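You operate a simulated robot arm through the tools that you are given. There is no shell and no other tool. Be economical: measure what you need, move in short steps, check, and stop when the job is done.

Carry out the task below with a simulated robot arm. There is one attempt and no reset: what you move stays moved.

TASK
Form the Lot 95 coil to the size on the job card.
Fine: set the dial, lay it in the nest, bridge over, press down, bridge back; leave the other coil.
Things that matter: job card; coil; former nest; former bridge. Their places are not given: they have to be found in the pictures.

It is judged by the outcome, as a careful person would: the job done as asked, and still so three seconds after it is handed in. It fails if anything else is knocked over, pushed out of place, dropped, spilled or broken.

THE ROBOT
A 6-joint arm with a two-finger parallel gripper, fixed in place. Base frame: the origin is at the foot of the arm, x ahead of it, y to its left, z up; the work surface is at about z = 0. Lengths are in mm, angles in degrees, forces in N, time in s.
With the tool pointing down near the work surface it reaches from about 140 to 580 mm from the base axis. Its first joint turns from -66.0 to 66.0 degrees. Payload 2.1 kg.
Tool frame: the origin (TCP) lies between the finger pads and is the grasp point; the fingertips stand 30 mm ahead of it; z points along the fingers, y is the line along which they close. The gripper opens to 94 mm. The fingers are 28 mm wide and 10 mm thick; the gripper's body (50 by 96 mm) begins 55 mm behind the TCP.
Orientation is that of the tool frame in the base frame, as a unit quaternion [x, y, z, w]. With the fingers straight down and closing along the base's y, the tool's x points along the base's -x, its y along +y and its z along -z.

THE INTERFACE
- The arm moves only by the tool arm_command. Its argument "moves" is a list that holds one entry, the list of rows, each a list of 7 numbers: the shift along the tool's x, y, z in mm, then the turn, a rotation vector about the tool's x, y, z in degrees, then the closure, from 0 (fully open) to 1 (shut). In form: [[[tx, ty, tz, ax, ay, az, claw], ...]]. A call has 1 to 8 rows; each row shifts and turns the commanded pose from where the row before left it, along the tool's axes as they then stand. A row lasts 0.2 s, in which the tool goes at most 50 mm and 8.6 degrees; a call with a longer step from one row to the next is refused whole, and so is a gripper value outside its range. A pose out of reach is approached as far as the arm can. The call stops where the force on the tool passes 40 N (or 10 N more than at its start, if that is more) or the arm is blocked; 0.2 s more then pass. The fingers move at their own pace (about 72 mm/s each) and stop on an object; they squeeze with about 42 N. The grip force told is the motor's: it shows also when the fingers shut on nothing. Time passes only in rows, and 0.2 s behind the last, so rows that do not move let the fingers close. It gives the time, the measured TCP pose, the force on the tool (base axes), the opening and the grip force at its end, in the units of the frame above (readings bear some noise).
- Cameras (640 x 400 px; columns grow to the right, rows downward): "scene" is fixed at [49.6, -355.4, 486.3]; the picture's right is [0.82, -0.58, 0.00], its down [-0.34, -0.47, -0.81] and it looks along [0.47, 0.66, -0.58] (base axes); focal length 214 px, centre (320, 200). "wrist" rides on the gripper at [-37, 0, -58] in the tool frame; the picture's right is [0.00, -1.00, 0.00], its down [0.97, 0.00, -0.24] and it looks along [0.24, 0.00, 0.97] (tool axes); focal length 218 px, centre (320, 200).
- capture(camera): a new picture of that camera. No time passes.
- point_at(camera, pixels): there is no depth. For up to 12 entries [column, row, z] of the newest picture of that camera ("zoom" is the newest enlarged one), the place [x, y] in the base frame at which the ray of that pixel passes the height z, good to about 2 mm, but the place of the scene camera against the robot may be out by one fixed shift of up to 18 mm in any direction. No time passes.
- zoom(camera, box): a new picture of the part [left, top, right, bottom] of that camera's present view, enlarged. No time passes.
- sign_off(): hands the job in; it is judged then, once.

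Work in short steps. Measure before you move; look again where a grasp or a placing could have gone wrong, and mend it. You have 80 turns and 38 pictures in all, the two below and enlarged ones among them. Open the gripper and draw the arm clear of the work before you hand the job in, unless the task says otherwise; then end with one line.

The tools are called after "Emit:" as a command line: name --argument value ..., lists and objects as JSON in quotes. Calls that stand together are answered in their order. arm_command: Moves the arm, as the interface text tells. Its arguments: {"type":"object","properties":{"moves":{"type":"array","items":{"type":"array","items":{"type":"array","items":{"type":"number"}}}}},"required":["moves"]} The other tools are called the same way: capture (camera) takes a picture; point_at (camera, pixels) gives the place at which the rays of pixels pass given heights; zoom (camera, box) takes an enlarged picture of a part of a camera's view; sign_off () hands the job in.

At the start:

```text
clock: 0.0
ee_pos: [236.4, -123.0, 365.2]
tcp_rot: [0.0, 1.0, -0.001, 0.001]
contact_force: [0.2, -0.2, 0.3]
opening: 93.7
grasp_force: 0.1
```

scene: 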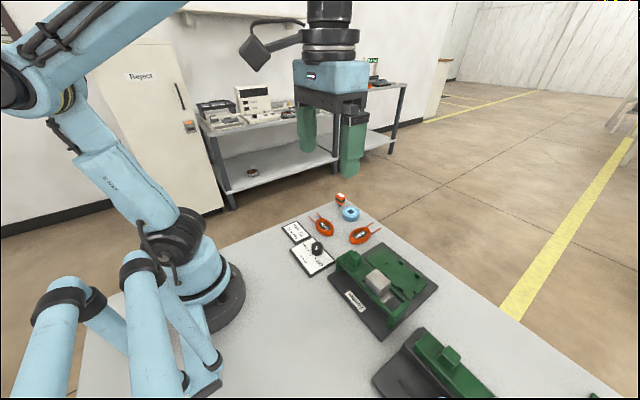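
wrist: 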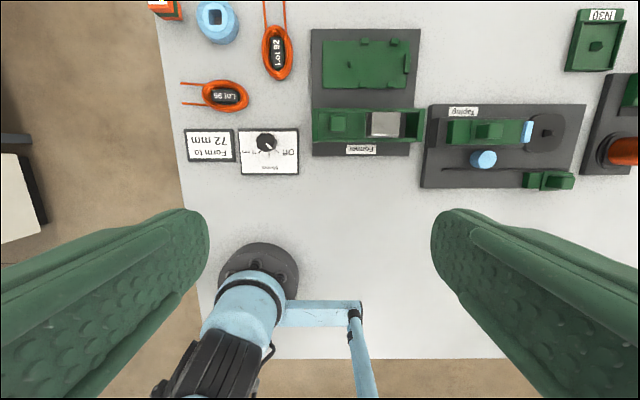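

The wrist picture shows the card "Form to 72 mm" at (209,146), a dial at (268,145), two coils at (277,52) and (222,96), and the former at (365,90). I zoom in to read them.

Emit:
zoom --camera "wrist" --box '[170, 0, 310, 180]'

Emit:
zoom --camera "wrist" --box '[300, 20, 440, 165]'

Emit:
zoom --camera "scene" --box '[270, 180, 450, 350]'

```text
2.22 times, centred on (240, 90) of wrist
```

zoom: 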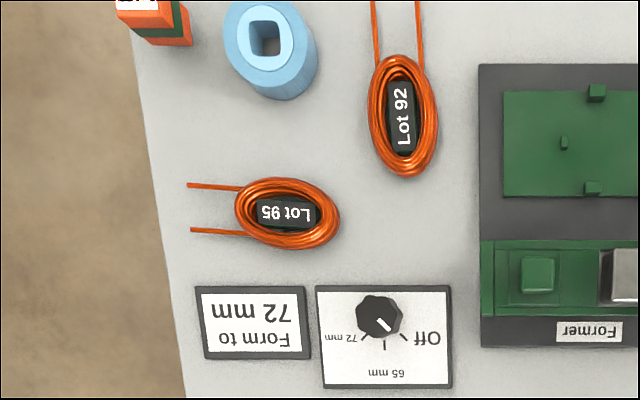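

```text
2.76 times, centred on (370, 92) of wrist
```

zoom: 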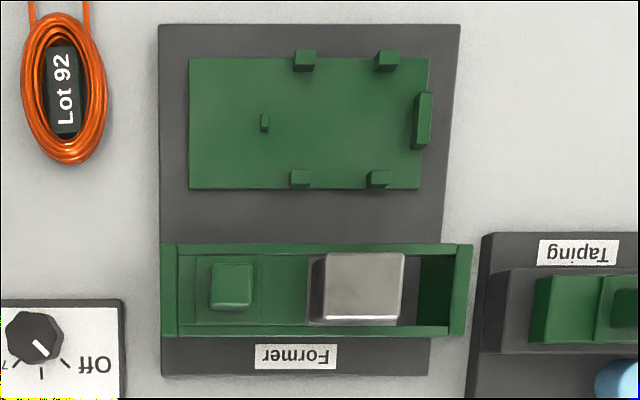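

```text
2.35 times, centred on (360, 265) of scene
```

zoom: 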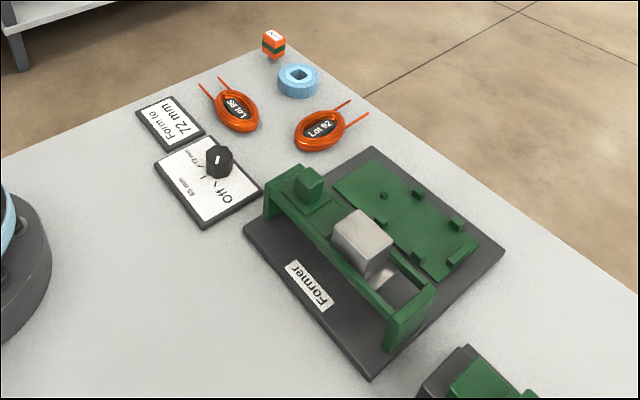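

Lot 95 is the left coil; the dial now points to Off and has to go to 72 mm. I measure positions in the wrist picture.

Emit:
point_at --camera "wrist" --pixels '[[225, 96, 8], [183, 83, 3], [184, 103, 3], [265, 142, 20], [240, 174, 3], [297, 174, 3], [313, 30, 5], [310, 155, 5], [417, 155, 5], [339, 123, 40], [386, 124, 50], [367, 62, 15]]'

Emit:
arm_command --moves '[[[-30, 40, 10, 0, 0, 0, 0], [-30, 40, 20, 0, 0, 0, 0], [-20, 40, 30, 0, 0, 0, 0]]]'

```text
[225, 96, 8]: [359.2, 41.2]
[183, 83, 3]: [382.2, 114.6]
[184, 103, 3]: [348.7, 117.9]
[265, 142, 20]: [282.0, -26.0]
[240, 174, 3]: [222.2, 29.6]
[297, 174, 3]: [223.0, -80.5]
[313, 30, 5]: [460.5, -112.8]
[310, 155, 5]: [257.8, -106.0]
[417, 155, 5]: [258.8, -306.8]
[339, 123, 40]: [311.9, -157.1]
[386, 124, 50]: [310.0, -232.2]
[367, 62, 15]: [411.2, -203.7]
```

```text
refused: row 1 steps farther than a row can; nothing moved
```

Moving over the dial and coils for a closer look.

Emit:
arm_command --moves '[[[-19, 25, 21, 0, 0, 0, 0], [-19, 25, 21, 0, 0, 0, 0], [-19, 25, 21, 0, 0, 0, 0], [-19, 25, 21, 0, 0, 0, 0], [-19, 25, 21, 0, 0, 0, 0]]]'

Emit:
capture --camera "wrist"

```text
clock: 1.2
ee_pos: [329.9, 0.3, 257.9]
tcp_rot: [0.001, 1.0, -0.001, 0.001]
contact_force: [-0.9, 0.3, -0.3]
opening: 93.9
grasp_force: 0.0
```

```text
32 pictures are left
```

wrist: 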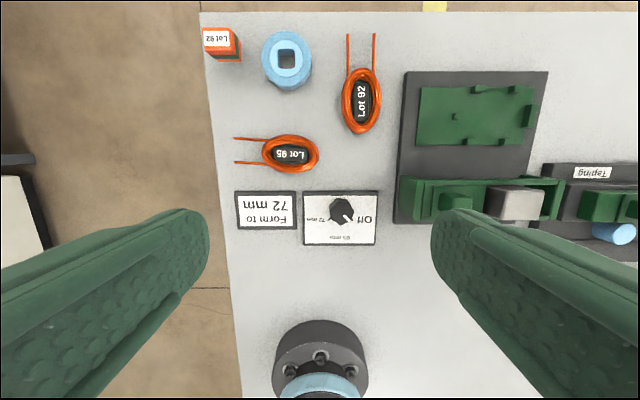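

Emit:
zoom --camera "wrist" --box '[300, 185, 380, 250]'

Emit:
zoom --camera "wrist" --box '[390, 65, 570, 235]'

Emit:
point_at --camera "wrist" --pixels '[[341, 208, 20], [290, 154, 8], [264, 154, 5], [319, 154, 5], [293, 134, 5], [291, 174, 5], [235, 138, 3], [235, 162, 3], [303, 246, 3], [377, 246, 3], [378, 191, 3], [303, 191, 3]]'

```text
6.15 times, centred on (340, 218) of wrist
```

zoom: 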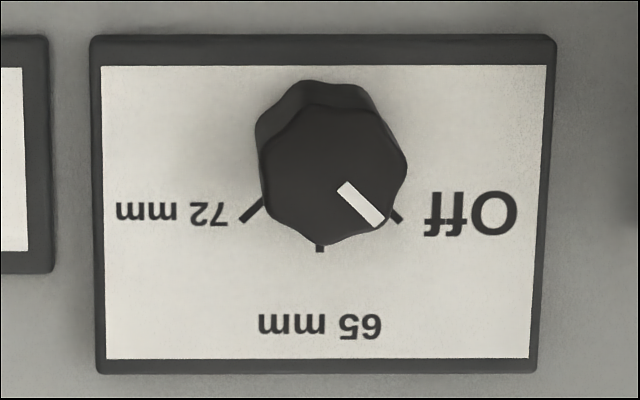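

```text
2.35 times, centred on (480, 150) of wrist
```

zoom: 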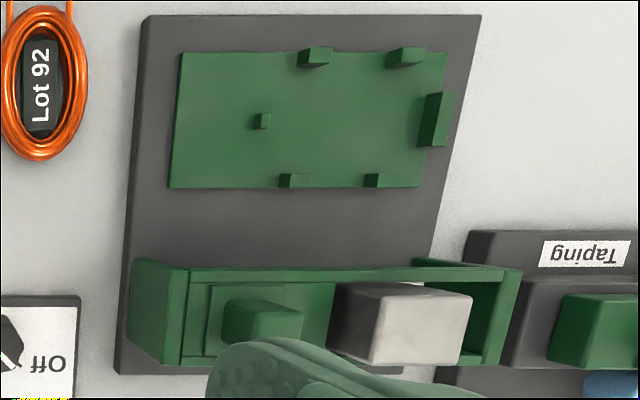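

```text
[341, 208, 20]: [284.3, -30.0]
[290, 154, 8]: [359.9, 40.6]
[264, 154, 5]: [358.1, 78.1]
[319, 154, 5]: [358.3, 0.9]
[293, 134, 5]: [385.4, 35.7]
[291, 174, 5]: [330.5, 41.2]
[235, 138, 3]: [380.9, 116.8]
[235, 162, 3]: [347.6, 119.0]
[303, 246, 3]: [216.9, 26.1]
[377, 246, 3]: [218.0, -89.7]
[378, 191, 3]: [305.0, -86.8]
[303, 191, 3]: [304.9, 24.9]
```

The tick marks' lines intersect near zoom (320,142) (knob axis at the plate), and the knob top is centred near zoom (333,175); Off→72 is 90° clockwise seen from above. I measure the axis.

Emit:
point_at --camera "wrist" --pixels '[[340, 208.6, 5], [342.1, 213.9, 15], [342.1, 213.9, 20], [342.1, 213.9, 25], [342.1, 213.9, 30]]'

Emit:
zoom --camera "scene" --box '[285, 220, 345, 280]'

```text
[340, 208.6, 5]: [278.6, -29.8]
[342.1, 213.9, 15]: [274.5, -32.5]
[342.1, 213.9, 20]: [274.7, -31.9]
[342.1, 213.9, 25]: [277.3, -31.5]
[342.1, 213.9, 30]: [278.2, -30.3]
```

```text
6.67 times, centred on (315, 250) of scene
```

zoom: 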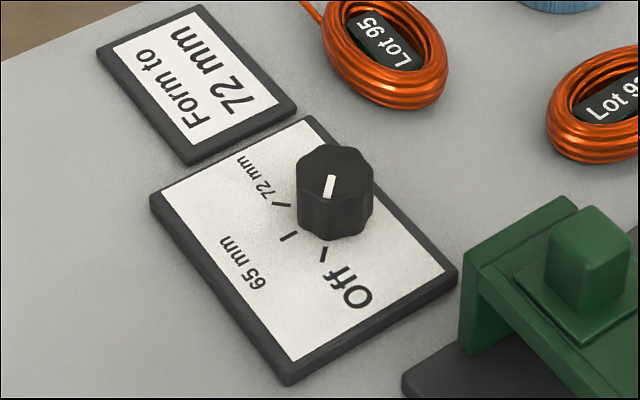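

Knob axis ≈ (278.5, −30), top ≈ z 30. I go above it and pre-turn −45° so the turn is symmetric.

Emit:
arm_command --moves '[[[13, -7.6, 37, 0, 0, 0, 0.3], [13, -7.6, 37, 0, 0, 0, 0.3], [13, -7.6, 37, 0, 0, 0, 0.3], [12.5, -7.5, 37, 0, 0, 0, 0.3]]]'

Emit:
arm_command --moves '[[[0, 0, 0, 0, 0, -7.5, 0.3], [0, 0, 0, 0, 0, -7.5, 0.3], [0, 0, 0, 0, 0, -7.5, 0.3], [0, 0, 0, 0, 0, -7.5, 0.3], [0, 0, 0, 0, 0, -7.5, 0.3], [0, 0, 0, 0, 0, -7.5, 0.3]]]'

Emit:
capture --camera "wrist"

```text
clock: 2.2
ee_pos: [279.6, -30.5, 112.1]
tcp_rot: [-0.001, 1.0, -0.001, 0.0]
contact_force: [0.3, -0.3, -0.3]
opening: 65.8
grasp_force: 0.0
```

```text
clock: 3.6
ee_pos: [280.5, -29.7, 112.1]
tcp_rot: [-0.384, 0.923, -0.002, 0.0]
contact_force: [-0.3, -1.0, 0.5]
opening: 65.7
grasp_force: 0.1
```

```text
28 pictures are left
```

wrist: 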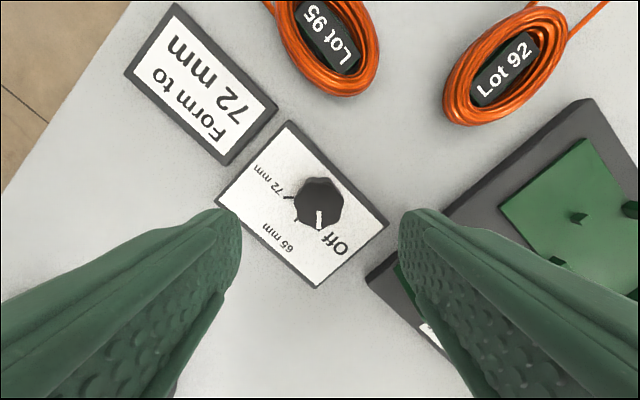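

The knob (319,204) is where the tool axis passes; aligned. Descend and close.

Emit:
arm_command --moves '[[[0, 0, 34, 0, 0, 0, 0.3], [0, 0, 34, 0, 0, 0, 0.3], [0, 0, 0, 0, 0, 0, 1], [0, 0, 0, 0, 0, 0, 1], [0, 0, 0, 0, 0, 0, 1]]]'

```text
clock: 4.8
ee_pos: [280.7, -28.7, 44.5]
tcp_rot: [-0.383, 0.924, -0.001, 0.0]
contact_force: [-3.1, 7.6, -29.3]
opening: 31.6
grasp_force: 45.2
```

Knob gripped (31.6 mm). Turn 90° clockwise.

Emit:
arm_command --moves '[[[0, 0, 0, 0, 0, 8, 1], [0, 0, 0, 0, 0, 8, 1], [0, 0, 0, 0, 0, 8, 1], [0, 0, 0, 0, 0, 8, 1], [0, 0, 0, 0, 0, 8, 1], [0, 0, 0, 0, 0, 8, 1]]]'

Emit:
arm_command --moves '[[[0, 0, 0, 0, 0, 8, 1], [0, 0, 0, 0, 0, 8, 1], [0, 0, 0, 0, 0, 8, 1], [0, 0, 0, 0, 0, 8, 1], [0, 0, 0, 0, 0, 8, 1], [0, 0, 0, 0, 0, 2, 1]]]'

```text
clock: 6.2
ee_pos: [280.4, -29.7, 43.7]
tcp_rot: [0.028, 1.0, 0.0, 0.002]
contact_force: [2.4, 4.3, 32.8]
opening: 31.7
grasp_force: 45.5
```

```text
clock: 7.6
ee_pos: [281.5, -30.4, 42.7]
tcp_rot: [0.383, 0.924, -0.003, 0.002]
contact_force: [6.4, -17.3, 15.2]
opening: 31.7
grasp_force: 44.9
```

Full turn made. Open, rise and look.

Emit:
arm_command --moves '[[[0, 0, 0, 0, 0, 0, 0.3], [0, 0, 0, 0, 0, 0, 0.3], [0, 0, -35, 0, 0, 0, 0.3], [0, 0, -40, 0, 0, 0, 0.3], [0, 0, -40, 0, 0, 0, 0.3]]]'

Emit:
capture --camera "wrist"

Emit:
zoom --camera "wrist" --box '[260, 150, 380, 260]'

```text
clock: 8.8
ee_pos: [279.4, -29.7, 160.2]
tcp_rot: [0.384, 0.923, -0.001, 0.002]
contact_force: [0.5, 0.2, 0.3]
opening: 66.0
grasp_force: 0.0
```

```text
27 pictures are left
```

wrist: 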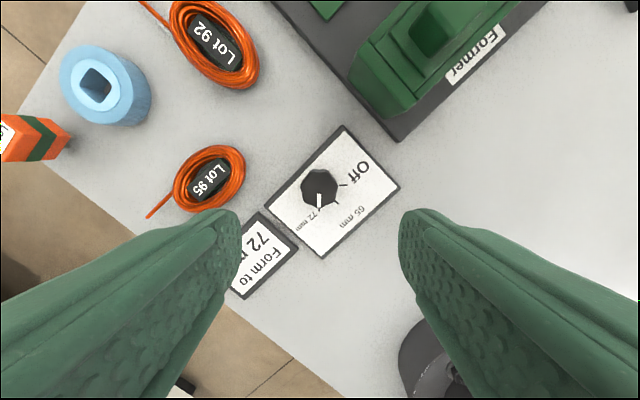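

```text
3.64 times, centred on (320, 205) of wrist
```

zoom: 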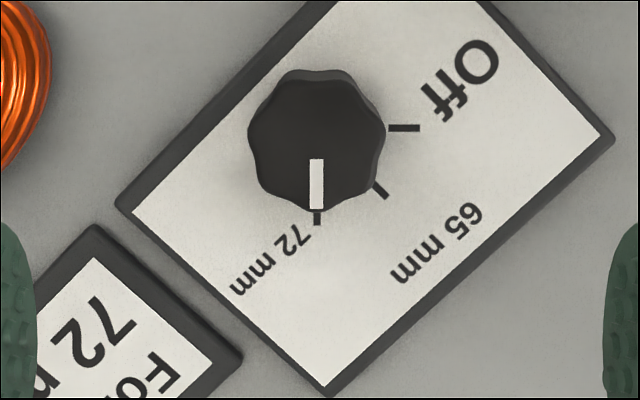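

The dial now points to 72 mm. Turn back and move above the nest for a top view.

Emit:
arm_command --moves '[[[0, 0, -10, 0, 0, -7.5, 0], [0, 0, -10, 0, 0, -7.5, 0], [0, 0, -10, 0, 0, -7.5, 0], [0, 0, -10, 0, 0, -7.5, 0], [0, 0, -10, 0, 0, -7.5, 0], [0, 0, -10, 0, 0, -7.5, 0]]]'

Emit:
arm_command --moves '[[[-25, -27, 0, 0, 0, 0, 0], [-25, -27, 0, 0, 0, 0, 0], [-25, -27, 0, 0, 0, 0, 0], [-25, -27, 0, 0, 0, 0, 0], [-25, -27, 0, 0, 0, 0, 0], [-20, -27, 0, 0, 0, 0, 0]]]'

Emit:
capture --camera "wrist"

```text
clock: 10.2
ee_pos: [281.0, -29.1, 219.5]
tcp_rot: [0.0, 1.0, -0.001, 0.001]
contact_force: [-0.1, -0.6, 0.1]
opening: 94.2
grasp_force: 0.1
```

```text
clock: 11.6
ee_pos: [425.0, -192.2, 221.2]
tcp_rot: [0.0, 1.0, -0.001, 0.001]
contact_force: [-0.6, 0.4, -0.6]
opening: 94.2
grasp_force: 0.0
```

```text
25 pictures are left
```

wrist: 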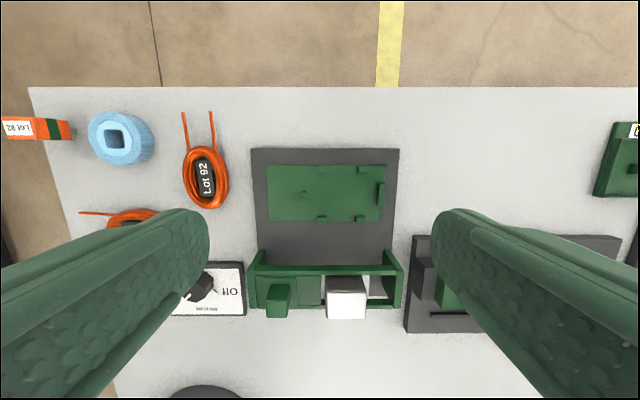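

Emit:
zoom --camera "wrist" --box '[240, 140, 415, 245]'

Emit:
zoom --camera "wrist" --box '[235, 220, 420, 335]'

Emit:
zoom --camera "scene" --box '[325, 230, 445, 345]'

```text
3.66 times, centred on (328, 192) of wrist
```

zoom: 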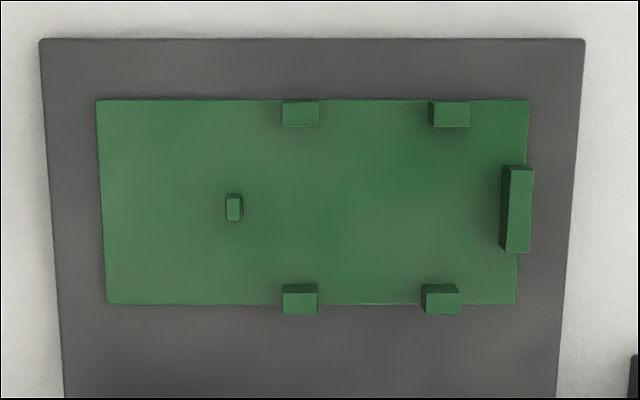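

```text
3.46 times, centred on (328, 278) of wrist
```

zoom: 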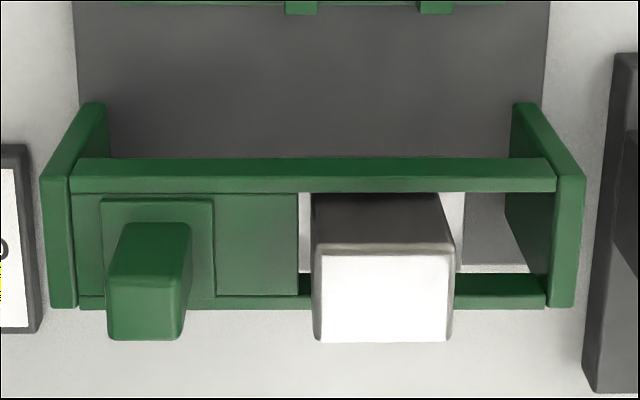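

```text
3.48 times, centred on (385, 288) of scene
```

zoom: 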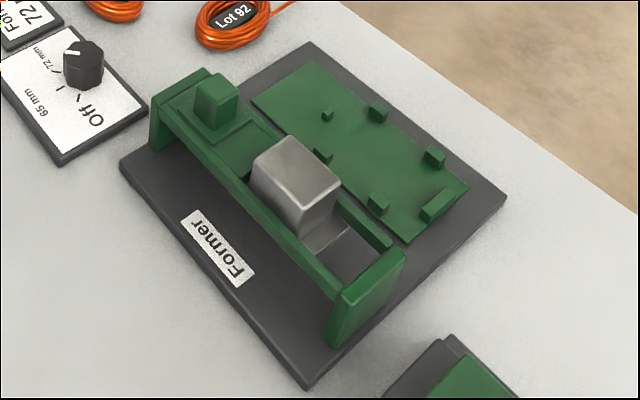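

Emit:
point_at --camera "wrist" --pixels '[[266.5, 165, 12], [385, 165, 12], [269.5, 222.5, 12], [322, 225.5, 12], [359, 225, 12], [322.5, 168, 12], [363, 168, 12], [302.5, 196, 12], [377, 209, 12], [377, 183, 12], [251, 149, 5], [400, 149, 5]]'

Emit:
zoom --camera "scene" --box '[375, 240, 435, 300]'

```text
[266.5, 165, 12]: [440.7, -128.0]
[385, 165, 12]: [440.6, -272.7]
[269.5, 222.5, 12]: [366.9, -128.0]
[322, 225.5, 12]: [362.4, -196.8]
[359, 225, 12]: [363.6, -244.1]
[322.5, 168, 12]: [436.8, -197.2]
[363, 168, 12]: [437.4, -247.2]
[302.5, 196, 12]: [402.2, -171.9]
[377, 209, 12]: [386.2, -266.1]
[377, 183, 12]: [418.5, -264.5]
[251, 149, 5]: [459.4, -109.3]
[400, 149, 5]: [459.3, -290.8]
```

```text
6.67 times, centred on (405, 270) of scene
```

zoom: 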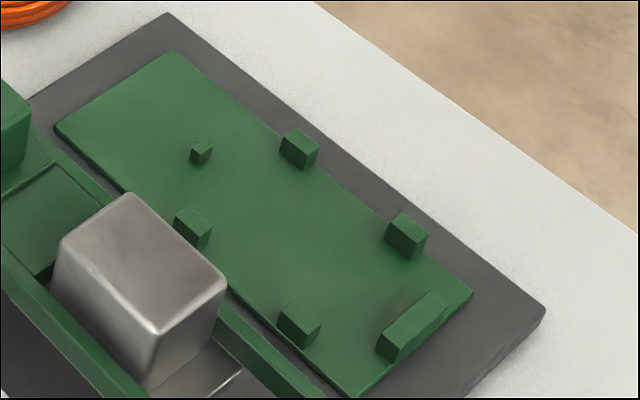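

Measured: nest plate top z≈15, x 367–440, y −128 to −272, stop at y≈−262, pin at y≈−172; press block top ≈(306,−219,90), handle ≈(305,−149,~94). The coil keeps its present orientation (leads to +y); fingers will close along x, between the blocks. Moving over the Lot 95 coil.

Emit:
arm_command --moves '[[[13.2, 46, 0, 0, 0, 0, 0], [13.2, 46, 0, 0, 0, 0, 0], [13.2, 46, 0, 0, 0, 0, 0], [13.2, 46, 0, 0, 0, 0, 0], [13.2, 46, 0, 0, 0, 0, 0]]]'

Emit:
arm_command --moves '[[[0, 0, 8, 0, 0, 8.4, 0], [0, 0, 8, 0, 0, 8.4, 0], [0, 0, 8, 0, 0, 8.4, 0], [0, 0, 8, 0, 0, 8.4, 0], [0, 0, 8, 0, 0, 8.4, 0], [0, 0, 8, 0, 0, 8.4, 0]]]'

Emit:
arm_command --moves '[[[0, 0, 5, 0, 0, 8, 0], [0, 0, 5, 0, 0, 8, 0], [0, 0, 5, 0, 0, 8, 0], [0, 0, 5, 0, 0, 8, 0], [0, 0, 5, 0, 0, 7.6, 0]]]'

Emit:
capture --camera "wrist"

```text
clock: 12.8
ee_pos: [356.7, 38.1, 216.4]
tcp_rot: [0.002, 1.0, 0.0, 0.0]
contact_force: [-0.3, 0.3, 0.2]
opening: 93.7
grasp_force: 0.1
```

```text
clock: 14.2
ee_pos: [359.3, 38.3, 170.4]
tcp_rot: [0.427, 0.904, 0.0, 0.001]
contact_force: [-0.6, 0.3, -0.2]
opening: 94.0
grasp_force: 0.0
```

```text
clock: 15.4
ee_pos: [359.1, 38.3, 144.8]
tcp_rot: [0.708, 0.706, 0.0, 0.001]
contact_force: [0.5, 0.7, 0.7]
opening: 93.9
grasp_force: 0.1
```

```text
20 pictures are left
```

wrist: 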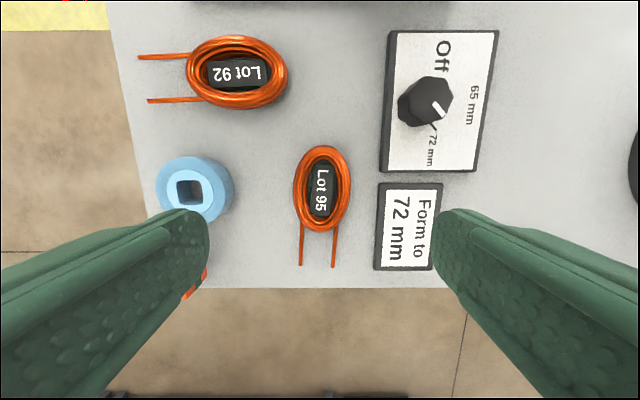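

Emit:
point_at --camera "wrist" --pixels '[[293, 188, 6], [350, 188, 6], [322, 145, 6], [322, 233, 6], [301, 266, 3], [333, 267, 3], [377, 185, 4], [320, 190, 10]]'

Emit:
zoom --camera "wrist" --box '[270, 135, 370, 275]'

```text
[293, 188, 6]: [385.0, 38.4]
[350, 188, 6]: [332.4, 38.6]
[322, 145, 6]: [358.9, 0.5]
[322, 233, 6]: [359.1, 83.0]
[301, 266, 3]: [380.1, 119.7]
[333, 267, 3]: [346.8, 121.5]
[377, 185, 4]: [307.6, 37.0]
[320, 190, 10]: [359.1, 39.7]
```

```text
2.86 times, centred on (320, 205) of wrist
```

zoom: 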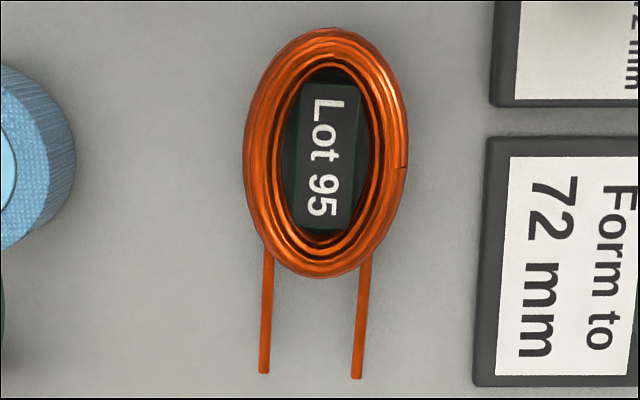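

Coil centre (359, 40), tilted about 3°; card edge at x≈308, so I narrow the opening to ~70 mm, align and go down to tip z≈4.

Emit:
arm_command --moves '[[[2, 0, 25, 0, 0, 3, 0.25], [0, 0, 25, 0, 0, 0, 0.25], [0, 0, 25, 0, 0, 0, 0.25], [0, 0, 20, 0, 0, 0, 0.25], [0, 0, 15, 0, 0, 0, 0.25]]]'

Emit:
arm_command --moves '[[[0, 0, 0, 0, 0, 0, 0.6], [0, 0, 0, 0, 0, 0, 0.6], [0, 0, 0, 0, 0, 0, 0.6]]]'

```text
clock: 16.6
ee_pos: [359.8, 39.9, 34.7]
tcp_rot: [0.725, 0.688, 0.0, 0.001]
contact_force: [0.4, 0.3, -1.1]
opening: 70.5
grasp_force: 0.0
```

```text
clock: 17.4
ee_pos: [359.3, 39.6, 35.0]
tcp_rot: [0.725, 0.689, -0.001, 0.002]
contact_force: [-0.5, -0.5, 0.3]
opening: 49.5
grasp_force: 42.0
```

Gripped at 49.5 mm. Lift and check.

Emit:
arm_command --moves '[[[0, 0, -25, 0, 0, 0, 0.6], [0, 0, -30, 0, 0, 0, 0.6], [0, 0, -30, 0, 0, -3, 0.6], [0, 0, -35, 0, 0, 0, 0.6]]]'

Emit:
capture --camera "wrist"

```text
clock: 18.4
ee_pos: [357.8, 37.6, 156.5]
tcp_rot: [0.707, 0.707, 0.001, 0.001]
contact_force: [0.7, -0.3, -1.4]
opening: 49.0
grasp_force: 41.5
```

```text
18 pictures are left
```

wrist: 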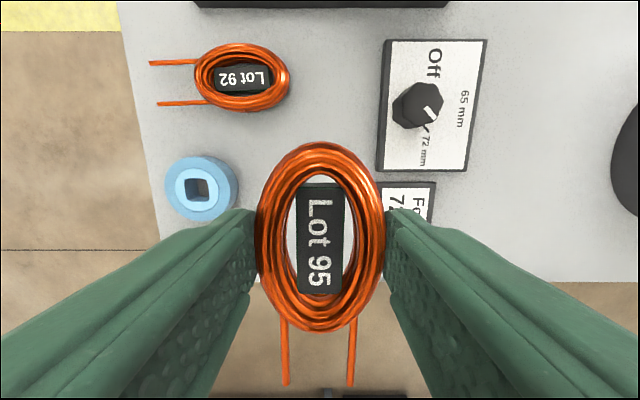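

The coil is held square, its centre about 2–3 mm to +y of the TCP. Nest bay is x 377–432, y −264 to −175.5, so the TCP target is (404.5, −222).

Emit:
arm_command --moves '[[[-43.3, 7.7, 0, 0, 0, 0, 0.6], [-43.3, 7.7, 0, 0, 0, 0, 0.6], [-43.3, 7.7, 0, 0, 0, 0, 0.6], [-43.3, 7.7, 0, 0, 0, 0, 0.6], [-43.3, 7.7, 0, 0, 0, 0, 0.6], [-43.3, 7.7, 0, 0, 0, 0, 0.6], [0, 0, 0, 0, 0, 0, 0.6]]]'

Emit:
capture --camera "wrist"

```text
clock: 20.0
ee_pos: [403.6, -221.5, 156.6]
tcp_rot: [0.707, 0.707, 0.0, 0.002]
contact_force: [0.5, -0.3, -0.5]
opening: 49.2
grasp_force: 41.8
```

```text
17 pictures are left
```

wrist: 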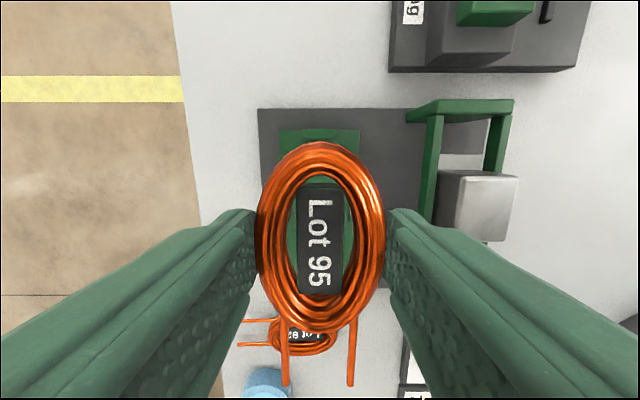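

Descend toward the nest, stopping slightly above.

Emit:
arm_command --moves '[[[0, 0.5, 30, 0, 0, 0, 0.6], [0, 0, 30, 0, 0, 0, 0.6], [0, 0, 20, 0, 0, 0, 0.6], [0, 0, 8, 0, 0, 0, 0.6], [0, 0, 0, 0, 0, 0, 0.6]]]'

Emit:
capture --camera "wrist"

Emit:
zoom --camera "scene" --box '[345, 220, 445, 320]'

```text
clock: 21.2
ee_pos: [404.9, -218.7, 67.6]
tcp_rot: [0.708, 0.707, 0.0, 0.001]
contact_force: [0.0, -0.1, -1.0]
opening: 49.3
grasp_force: 41.8
```

```text
16 pictures are left
```

wrist: 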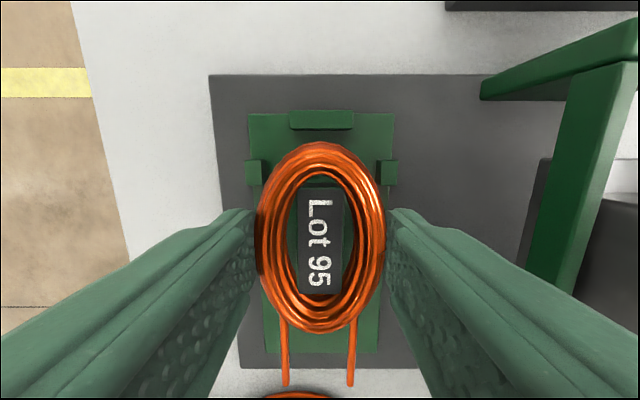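

```text
4.00 times, centred on (395, 270) of scene
```

zoom: 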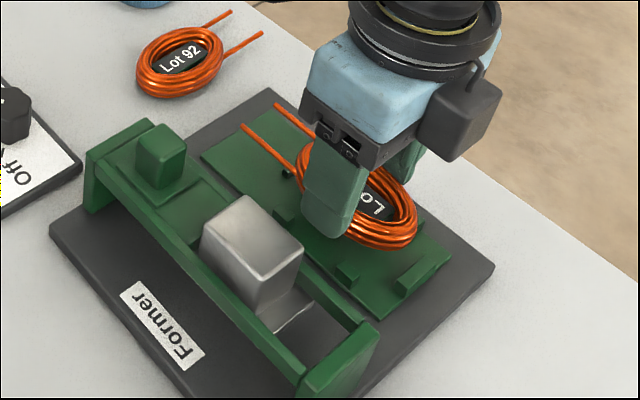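

Aligned between the blocks (gaps at 263 and 380 about column 321). Shift 3 mm toward the stop and lower to the plate.

Emit:
arm_command --moves '[[[-3, 0, 5, 0, 0, 0, 0.6], [0, 0, 5, 0, 0, 0, 0.6], [0, 0, 3, 0, 0, 0, 0.6], [0, 0, 2, 0, 0, 0, 0.6], [0, 0, 0, 0, 0, 0, 0.6]]]'

Emit:
capture --camera "wrist"

```text
clock: 22.4
ee_pos: [405.9, -222.5, 53.8]
tcp_rot: [0.708, 0.707, 0.0, 0.001]
contact_force: [-0.3, 0.6, -1.1]
opening: 49.2
grasp_force: 42.3
```

```text
14 pictures are left
```

wrist: 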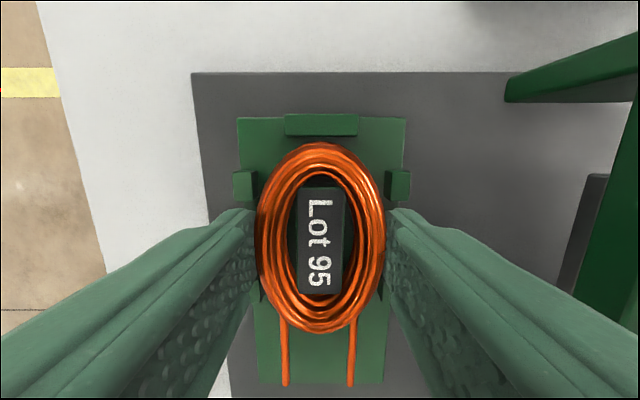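

Emit:
arm_command --moves '[[[0, 0, 1, 0, 0, 0, 0.6], [0, 0, 1, 0, 0, 0, 0.6], [0, 0, 1, 0, 0, 0, 0.6], [0, 0, 1, 0, 0, 0, 0.6]]]'

```text
clock: 23.4
ee_pos: [405.8, -223.9, 50.1]
tcp_rot: [0.707, 0.707, 0.0, 0.002]
contact_force: [-0.4, -0.3, 31.0]
opening: 49.4
grasp_force: 41.2
```

Contact at z≈50 (31 N). Release and rise straight up.

Emit:
arm_command --moves '[[[0, 0, -0.5, 0, 0, 0, 0.3], [0, 0, 0, 0, 0, 0, 0.3], [0, 0, -20, 0, 0, 0, 0.3], [0, 0, -40, 0, 0, 0, 0.3], [0, 0, -40, 0, 0, 0, 0.3], [0, 0, -30, 0, 0, 0, 0.3]]]'

Emit:
capture --camera "wrist"

Emit:
zoom --camera "wrist" --box '[250, 90, 390, 290]'

```text
clock: 24.8
ee_pos: [404.8, -223.6, 180.1]
tcp_rot: [0.707, 0.707, 0.001, 0.002]
contact_force: [-0.6, -0.6, 0.3]
opening: 65.7
grasp_force: 0.1
```

```text
13 pictures are left
```

wrist: 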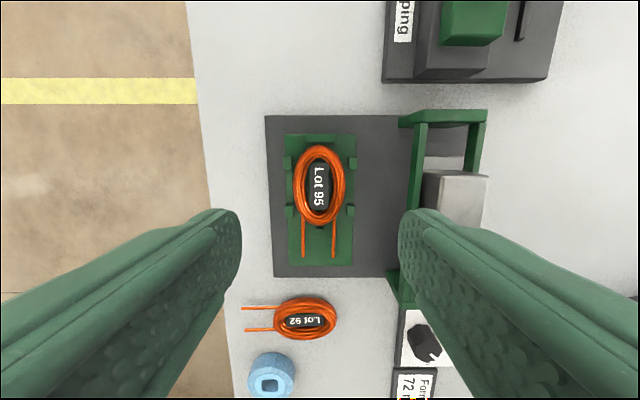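

```text
2.00 times, centred on (320, 190) of wrist
```

zoom: 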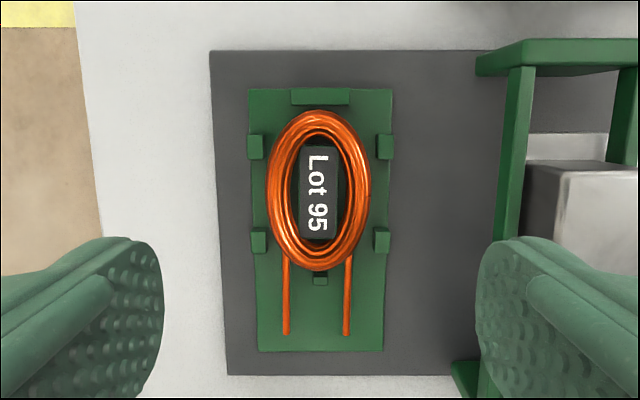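

The coil lies in the nest between stop and pin, leads astride the pin. Now above the bridge handle.

Emit:
arm_command --moves '[[[24.9, -33.1, 0, 0, 0, 0, 0.4], [24.9, -33.1, 0, 0, 0, 0, 0.4], [24.9, -33.1, 0, 0, 0, 0, 0.4], [0, 0, 0, 0, 0, 0, 0.4]]]'

Emit:
capture --camera "wrist"

```text
clock: 25.8
ee_pos: [305.2, -147.9, 178.3]
tcp_rot: [0.707, 0.707, 0.0, 0.001]
contact_force: [0.2, 0.7, 0.7]
opening: 56.4
grasp_force: 0.1
```

```text
11 pictures are left
```

wrist: 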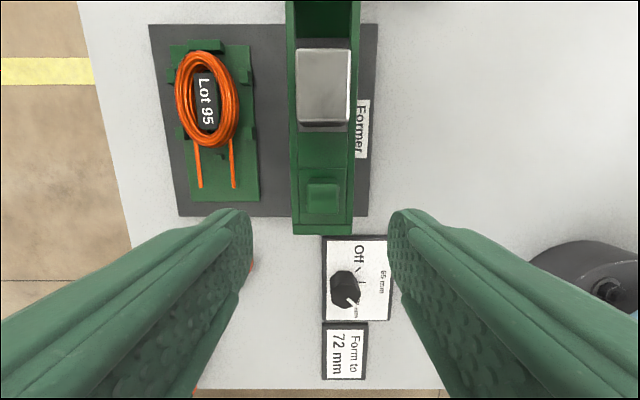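

Handle top at (323,197) → ≈(303,−150). Centre on it, descend and grip.

Emit:
arm_command --moves '[[[-2, -2, 20, 0, 0, 0, 0.4], [0, 0, 25, 0, 0, 0, 0.4], [0, 0, 18, 0, 0, 0, 0.4], [0, 0, 6, 0, 0, 0, 0.4], [0, 0, 0, 0, 0, 0, 0.9], [0, 0, 0, 0, 0, 0, 0.9], [0, 0, 0, 0, 0, 0, 0.9]]]'

Emit:
zoom --camera "scene" --box '[305, 210, 445, 350]'

```text
clock: 27.4
ee_pos: [305.7, -150.2, 109.3]
tcp_rot: [0.707, 0.707, 0.0, 0.001]
contact_force: [-0.5, -1.0, -11.9]
opening: 21.9
grasp_force: 45.2
```

```text
2.86 times, centred on (375, 280) of scene
```

zoom: 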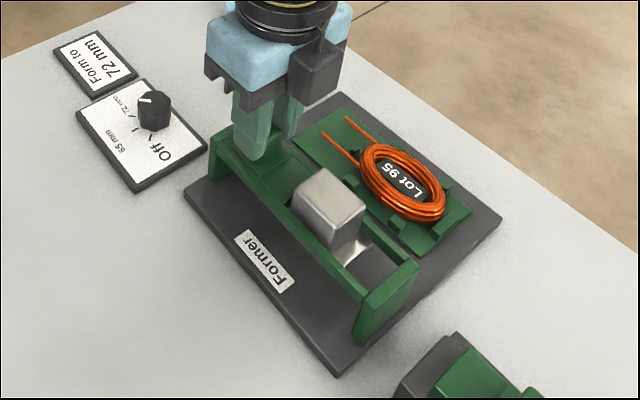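

Handle gripped (21.9 mm). Slide the bridge +x over the nest in steps.

Emit:
arm_command --moves '[[[0, 6, 0, 0, 0, 0, 0.9], [0, 10, 0, 0, 0, 0, 0.9], [0, 12, 0, 0, 0, 0, 0.9], [0, 12, 0, 0, 0, 0, 0.9], [0, 10, 0, 0, 0, 0, 0.9]]]'

```text
clock: 28.6
ee_pos: [355.6, -150.0, 111.9]
tcp_rot: [0.708, 0.706, -0.001, 0.002]
contact_force: [-0.8, -10.5, -29.0]
opening: 21.7
grasp_force: 44.8
```

It slides. Small downward correction, and continue.

Emit:
arm_command --moves '[[[0, 8, 1, 0, 0, 0, 0.9], [0, 10, 1, 0, 0, 0, 0.9], [0, 10, 0, 0, 0, 0, 0.9], [0, 8, 0, 0, 0, 0, 0.9], [0, 6, 0, 0, 0, 0, 0.9]]]'

Emit:
zoom --camera "scene" --box '[325, 200, 465, 340]'

```text
clock: 29.8
ee_pos: [396.5, -148.6, 110.0]
tcp_rot: [0.707, 0.707, 0.0, 0.002]
contact_force: [-1.9, -6.1, 32.9]
opening: 21.7
grasp_force: 45.1
```

```text
2.86 times, centred on (395, 270) of scene
```

zoom: 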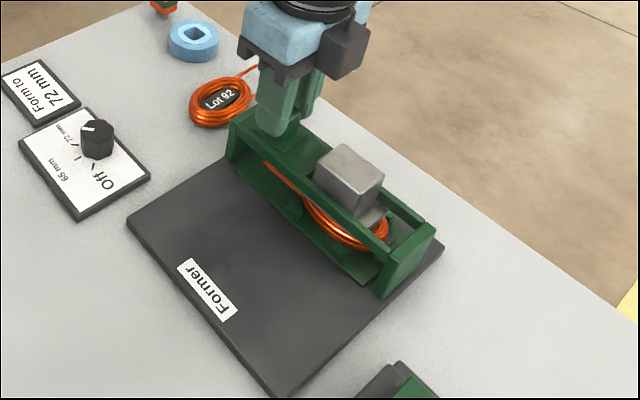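

Bridge nearly over; continue gently until the stop.

Emit:
arm_command --moves '[[[0, 3, -0.5, 0, 0, 0, 0.9], [0, 3, -0.5, 0, 0, 0, 0.9], [0, 2, 0, 0, 0, 0, 0.9], [0, 0, 0, 0, 0, 0, 0.9]]]'

```text
clock: 30.8
ee_pos: [405.3, -148.6, 110.1]
tcp_rot: [0.707, 0.707, 0.001, 0.002]
contact_force: [-2.1, -6.5, 11.0]
opening: 21.8
grasp_force: 44.8
```

Emit:
arm_command --moves '[[[0, 1.5, 0, 0, 0, 0, 0.9], [0, 1.5, 0, 0, 0, 0, 0.9], [0, 0, 0, 0, 0, 0, 0.9]]]'

Emit:
zoom --camera "scene" --box '[345, 210, 445, 310]'

```text
clock: 31.7
ee_pos: [404.9, -149.0, 110.0]
tcp_rot: [0.708, 0.706, -0.003, -0.003]
contact_force: [-1.2, 0.8, -2.5]
opening: 21.7
grasp_force: 44.8
stopped in row 3: the force on the tool passed its limit (the readings are from after the stop); the commanded pose is now the measured one
```

```text
4.00 times, centred on (395, 260) of scene
```

zoom: 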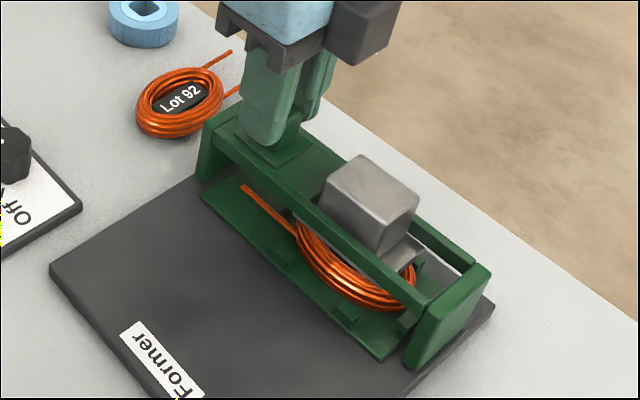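

The stop is reached at x≈405. Release, rise and go over the press block with closed fingers.

Emit:
arm_command --moves '[[[0, 0, 0, 0, 0, 0, 0.6], [0, 0, 0, 0, 0, 0, 0.6], [0, 0, -25, 0, 0, 0, 0.6], [0, 0, -35, 0, 0, 0, 0.7], [-35, 0, 0, 0, 0, 0, 1], [-35, 0, 0, 0, 0, 0, 1], [0, 0, 0, 0, 0, 0, 1]]]'

Emit:
capture --camera "wrist"

```text
clock: 33.3
ee_pos: [408.5, -218.7, 170.8]
tcp_rot: [0.707, 0.707, -0.002, -0.004]
contact_force: [0.2, -0.2, 1.0]
opening: 0.0
grasp_force: 33.3
```

```text
7 pictures are left
```

wrist: 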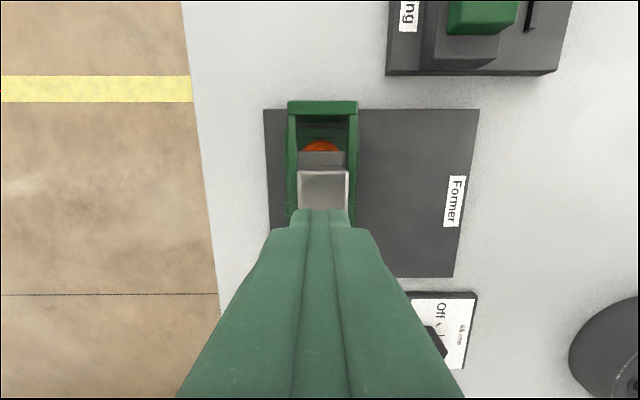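

Block top centre at column 323, y≈−220; shift 2 mm and press down, first to contact.

Emit:
arm_command --moves '[[[-1, -2, 20, 0, 0, 0, 1], [0, 0, 20, 0, 0, 0, 1], [0, 0, 5, 0, 0, 0, 1], [0, 0, 4, 0, 0, 0, 1], [0, 0, 4, 0, 0, 0, 1], [0, 0, 4, 0, 0, 0, 1]]]'

```text
clock: 34.7
ee_pos: [403.9, -220.7, 112.7]
tcp_rot: [0.708, 0.706, -0.002, -0.002]
contact_force: [1.6, -0.2, 1.9]
opening: 0.0
grasp_force: 33.2
```

Emit:
arm_command --moves '[[[0, 0, 3, 0, 0, 0, 1], [0, 0, 3, 0, 0, 0, 1], [0, 0, 3, 0, 0, 0, 1], [0, 0, 3, 0, 0, 0, 1], [0, 0, 3, 0, 0, 0, 1], [0, 0, 3, 0, 0, 0, 1]]]'

Emit:
zoom --camera "scene" --box '[345, 210, 445, 310]'

```text
clock: 35.6
ee_pos: [403.7, -219.7, 105.9]
tcp_rot: [0.708, 0.707, -0.003, -0.004]
contact_force: [-1.1, 0.3, 13.5]
opening: 0.0
grasp_force: 33.3
stopped in row 4: the force on the tool passed its limit (the readings are from after the stop); the commanded pose is now the measured one
```

```text
4.00 times, centred on (395, 260) of scene
```

zoom: 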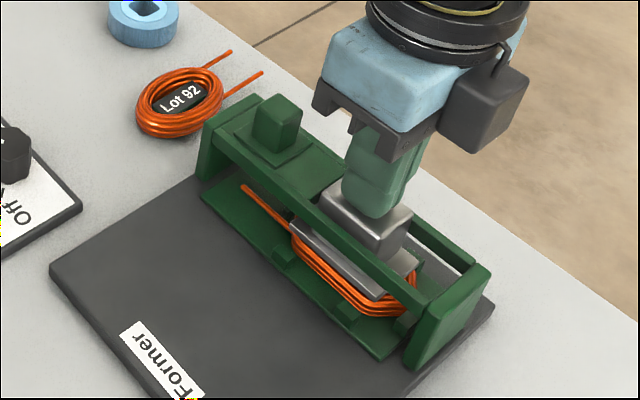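

The block has gone down and the coil looks formed. Push once more to confirm bottomed, holding briefly.

Emit:
arm_command --moves '[[[0, 0, 2, 0, 0, 0, 1], [0, 0, 2, 0, 0, 0, 1], [0, 0, 2, 0, 0, 0, 1], [0, 0, 2, 0, 0, 0, 1], [0, 0, 2, 0, 0, 0, 1]]]'

```text
clock: 36.0
ee_pos: [402.7, -220.5, 106.3]
tcp_rot: [0.707, 0.707, -0.004, -0.004]
contact_force: [0.1, 0.1, 14.1]
opening: 0.0
grasp_force: 32.9
stopped in row 2: the force on the tool passed its limit (the readings are from after the stop); the commanded pose is now the measured one
```

Bottomed at the same height. Rise, go back over the handle with open fingers.

Emit:
arm_command --moves '[[[0, 0, -15, 0, 0, 0, 1], [0, 0, -35, 0, 0, 0, 0.8], [35, 1, -5, 0, 0, 0, 0.4], [36, 1, 0, 0, 0, 0, 0.4], [0, 0, 0, 0, 0, 0, 0.4]]]'

Emit:
capture --camera "wrist"

```text
clock: 37.2
ee_pos: [404.3, -149.1, 162.4]
tcp_rot: [0.708, 0.707, -0.004, -0.004]
contact_force: [-0.4, -0.3, 0.5]
opening: 56.5
grasp_force: 0.0
```

```text
5 pictures are left
```

wrist: 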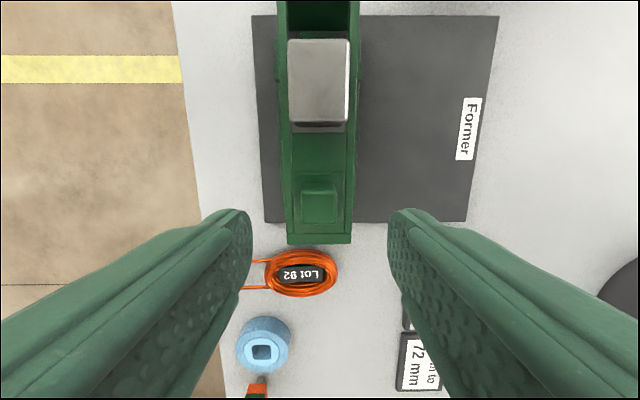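

The press sprang back up; handle at (319,202) is under the tool. Grip it and pull back.

Emit:
arm_command --moves '[[[0, 0, 25, 0, 0, 0, 0.4], [0, 0, 20, 0, 0, 0, 0.4], [0, 0, 7, 0, 0, 0, 0.4], [0, 0, 0, 0, 0, 0, 0.9], [0, 0, 0, 0, 0, 0, 0.9], [0, 0, 0, 0, 0, 0, 0.9]]]'

Emit:
arm_command --moves '[[[0, -5, 0, 0, 0, 0, 0.9], [0, -8, 0, 0, 0, 0, 0.9], [0, -10, 0, 0, 0, 0, 0.9], [0, -10, 0, 0, 0, 0, 0.9], [0, -10, 0, 0, 0, 0, 0.9], [0, -6, 0, 0, 0, 0, 0.9]]]'

```text
clock: 38.6
ee_pos: [404.9, -150.1, 109.6]
tcp_rot: [0.707, 0.707, -0.003, -0.003]
contact_force: [-0.5, 0.7, -6.9]
opening: 22.0
grasp_force: 44.8
```

```text
clock: 40.0
ee_pos: [355.1, -150.5, 110.0]
tcp_rot: [0.708, 0.706, -0.003, -0.003]
contact_force: [1.6, -8.9, -15.2]
opening: 21.7
grasp_force: 44.9
```

Emit:
arm_command --moves '[[[0, -8, 0, 0, 0, 0, 0.9], [0, -10, 0, 0, 0, 0, 0.9], [0, -10, 0, 0, 0, 0, 0.9], [0, -10, 0, 0, 0, 0, 0.9], [0, -6, 0, 0, 0, 0, 0.9], [0, -4, 0, 0, 0, 0, 0.9], [0, -2, 0, 0, 0, 0, 0.9], [0, -2, 0, 0, 0, 0, 0.9]]]'

```text
clock: 41.9
ee_pos: [304.6, -148.7, 109.6]
tcp_rot: [0.708, 0.706, -0.003, -0.002]
contact_force: [9.4, -14.1, -23.6]
opening: 21.8
grasp_force: 45.6
```

Bridge is back at its start (x≈305). Release, rise and inspect the coil.

Emit:
arm_command --moves '[[[0, 0, 0, 0, 0, 0, 0.5], [0, 0, 0, 0, 0, 0, 0.5], [0, 0, -30, 0, 0, 0, 0.5], [0, 0, -45, 0, 0, 0, 0.5], [0, 0, -45, 0, 0, 0, 0.5], [0, 0, -30, 0, 0, 0, 0.5]]]'

Emit:
capture --camera "wrist"

Emit:
zoom --camera "scene" --box '[275, 180, 455, 350]'

```text
clock: 43.2
ee_pos: [307.4, -149.1, 259.7]
tcp_rot: [0.708, 0.706, -0.004, -0.003]
contact_force: [0.3, 0.2, 0.2]
opening: 46.9
grasp_force: 0.0
```

```text
4 pictures are left
```

wrist: 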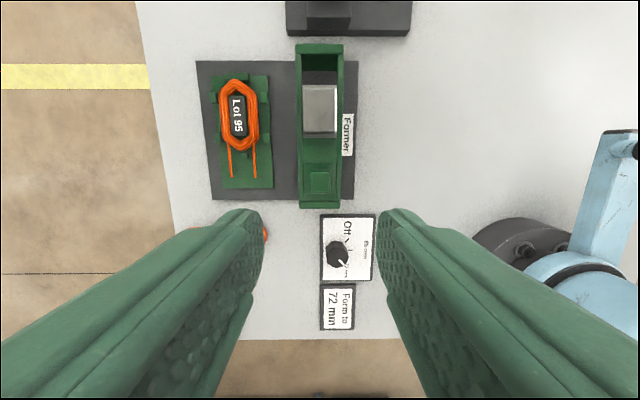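

```text
2.35 times, centred on (365, 265) of scene
```

zoom: 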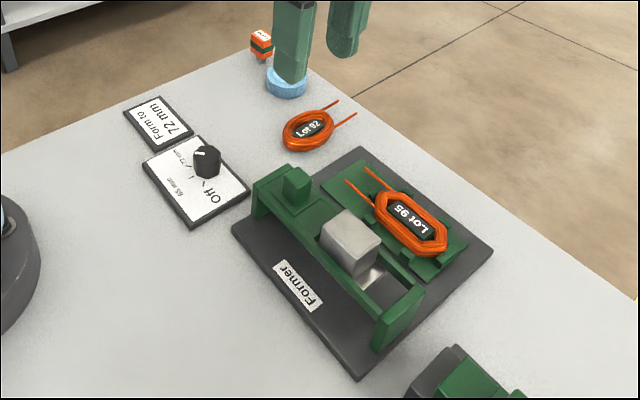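

The coil is formed into the hexagonal shape, the bridge is back at its parked place, the dial stays on 72 and Lot 92 hasn't been touched. Open fully, draw clear and hand in.

Emit:
arm_command --moves '[[[0, 0, -30, 0, 0, 0, 0], [0, -10, -30, 0, 0, 0, 0], [0, 0, 0, 0, 0, 0, 0]]]'

Emit:
sign_off

```text
clock: 44.0
ee_pos: [297.1, -150.0, 320.1]
tcp_rot: [0.708, 0.707, -0.002, -0.003]
contact_force: [1.1, 0.4, -0.1]
opening: 93.8
grasp_force: 0.0
```

```text
The job is handed in.
```

The Lot 95 coil was pressed in the former with the dial at 72 mm and now lies formed in the nest; I did not measure its finished size. The bridge is back where it started, and Lot 92 was not touched.
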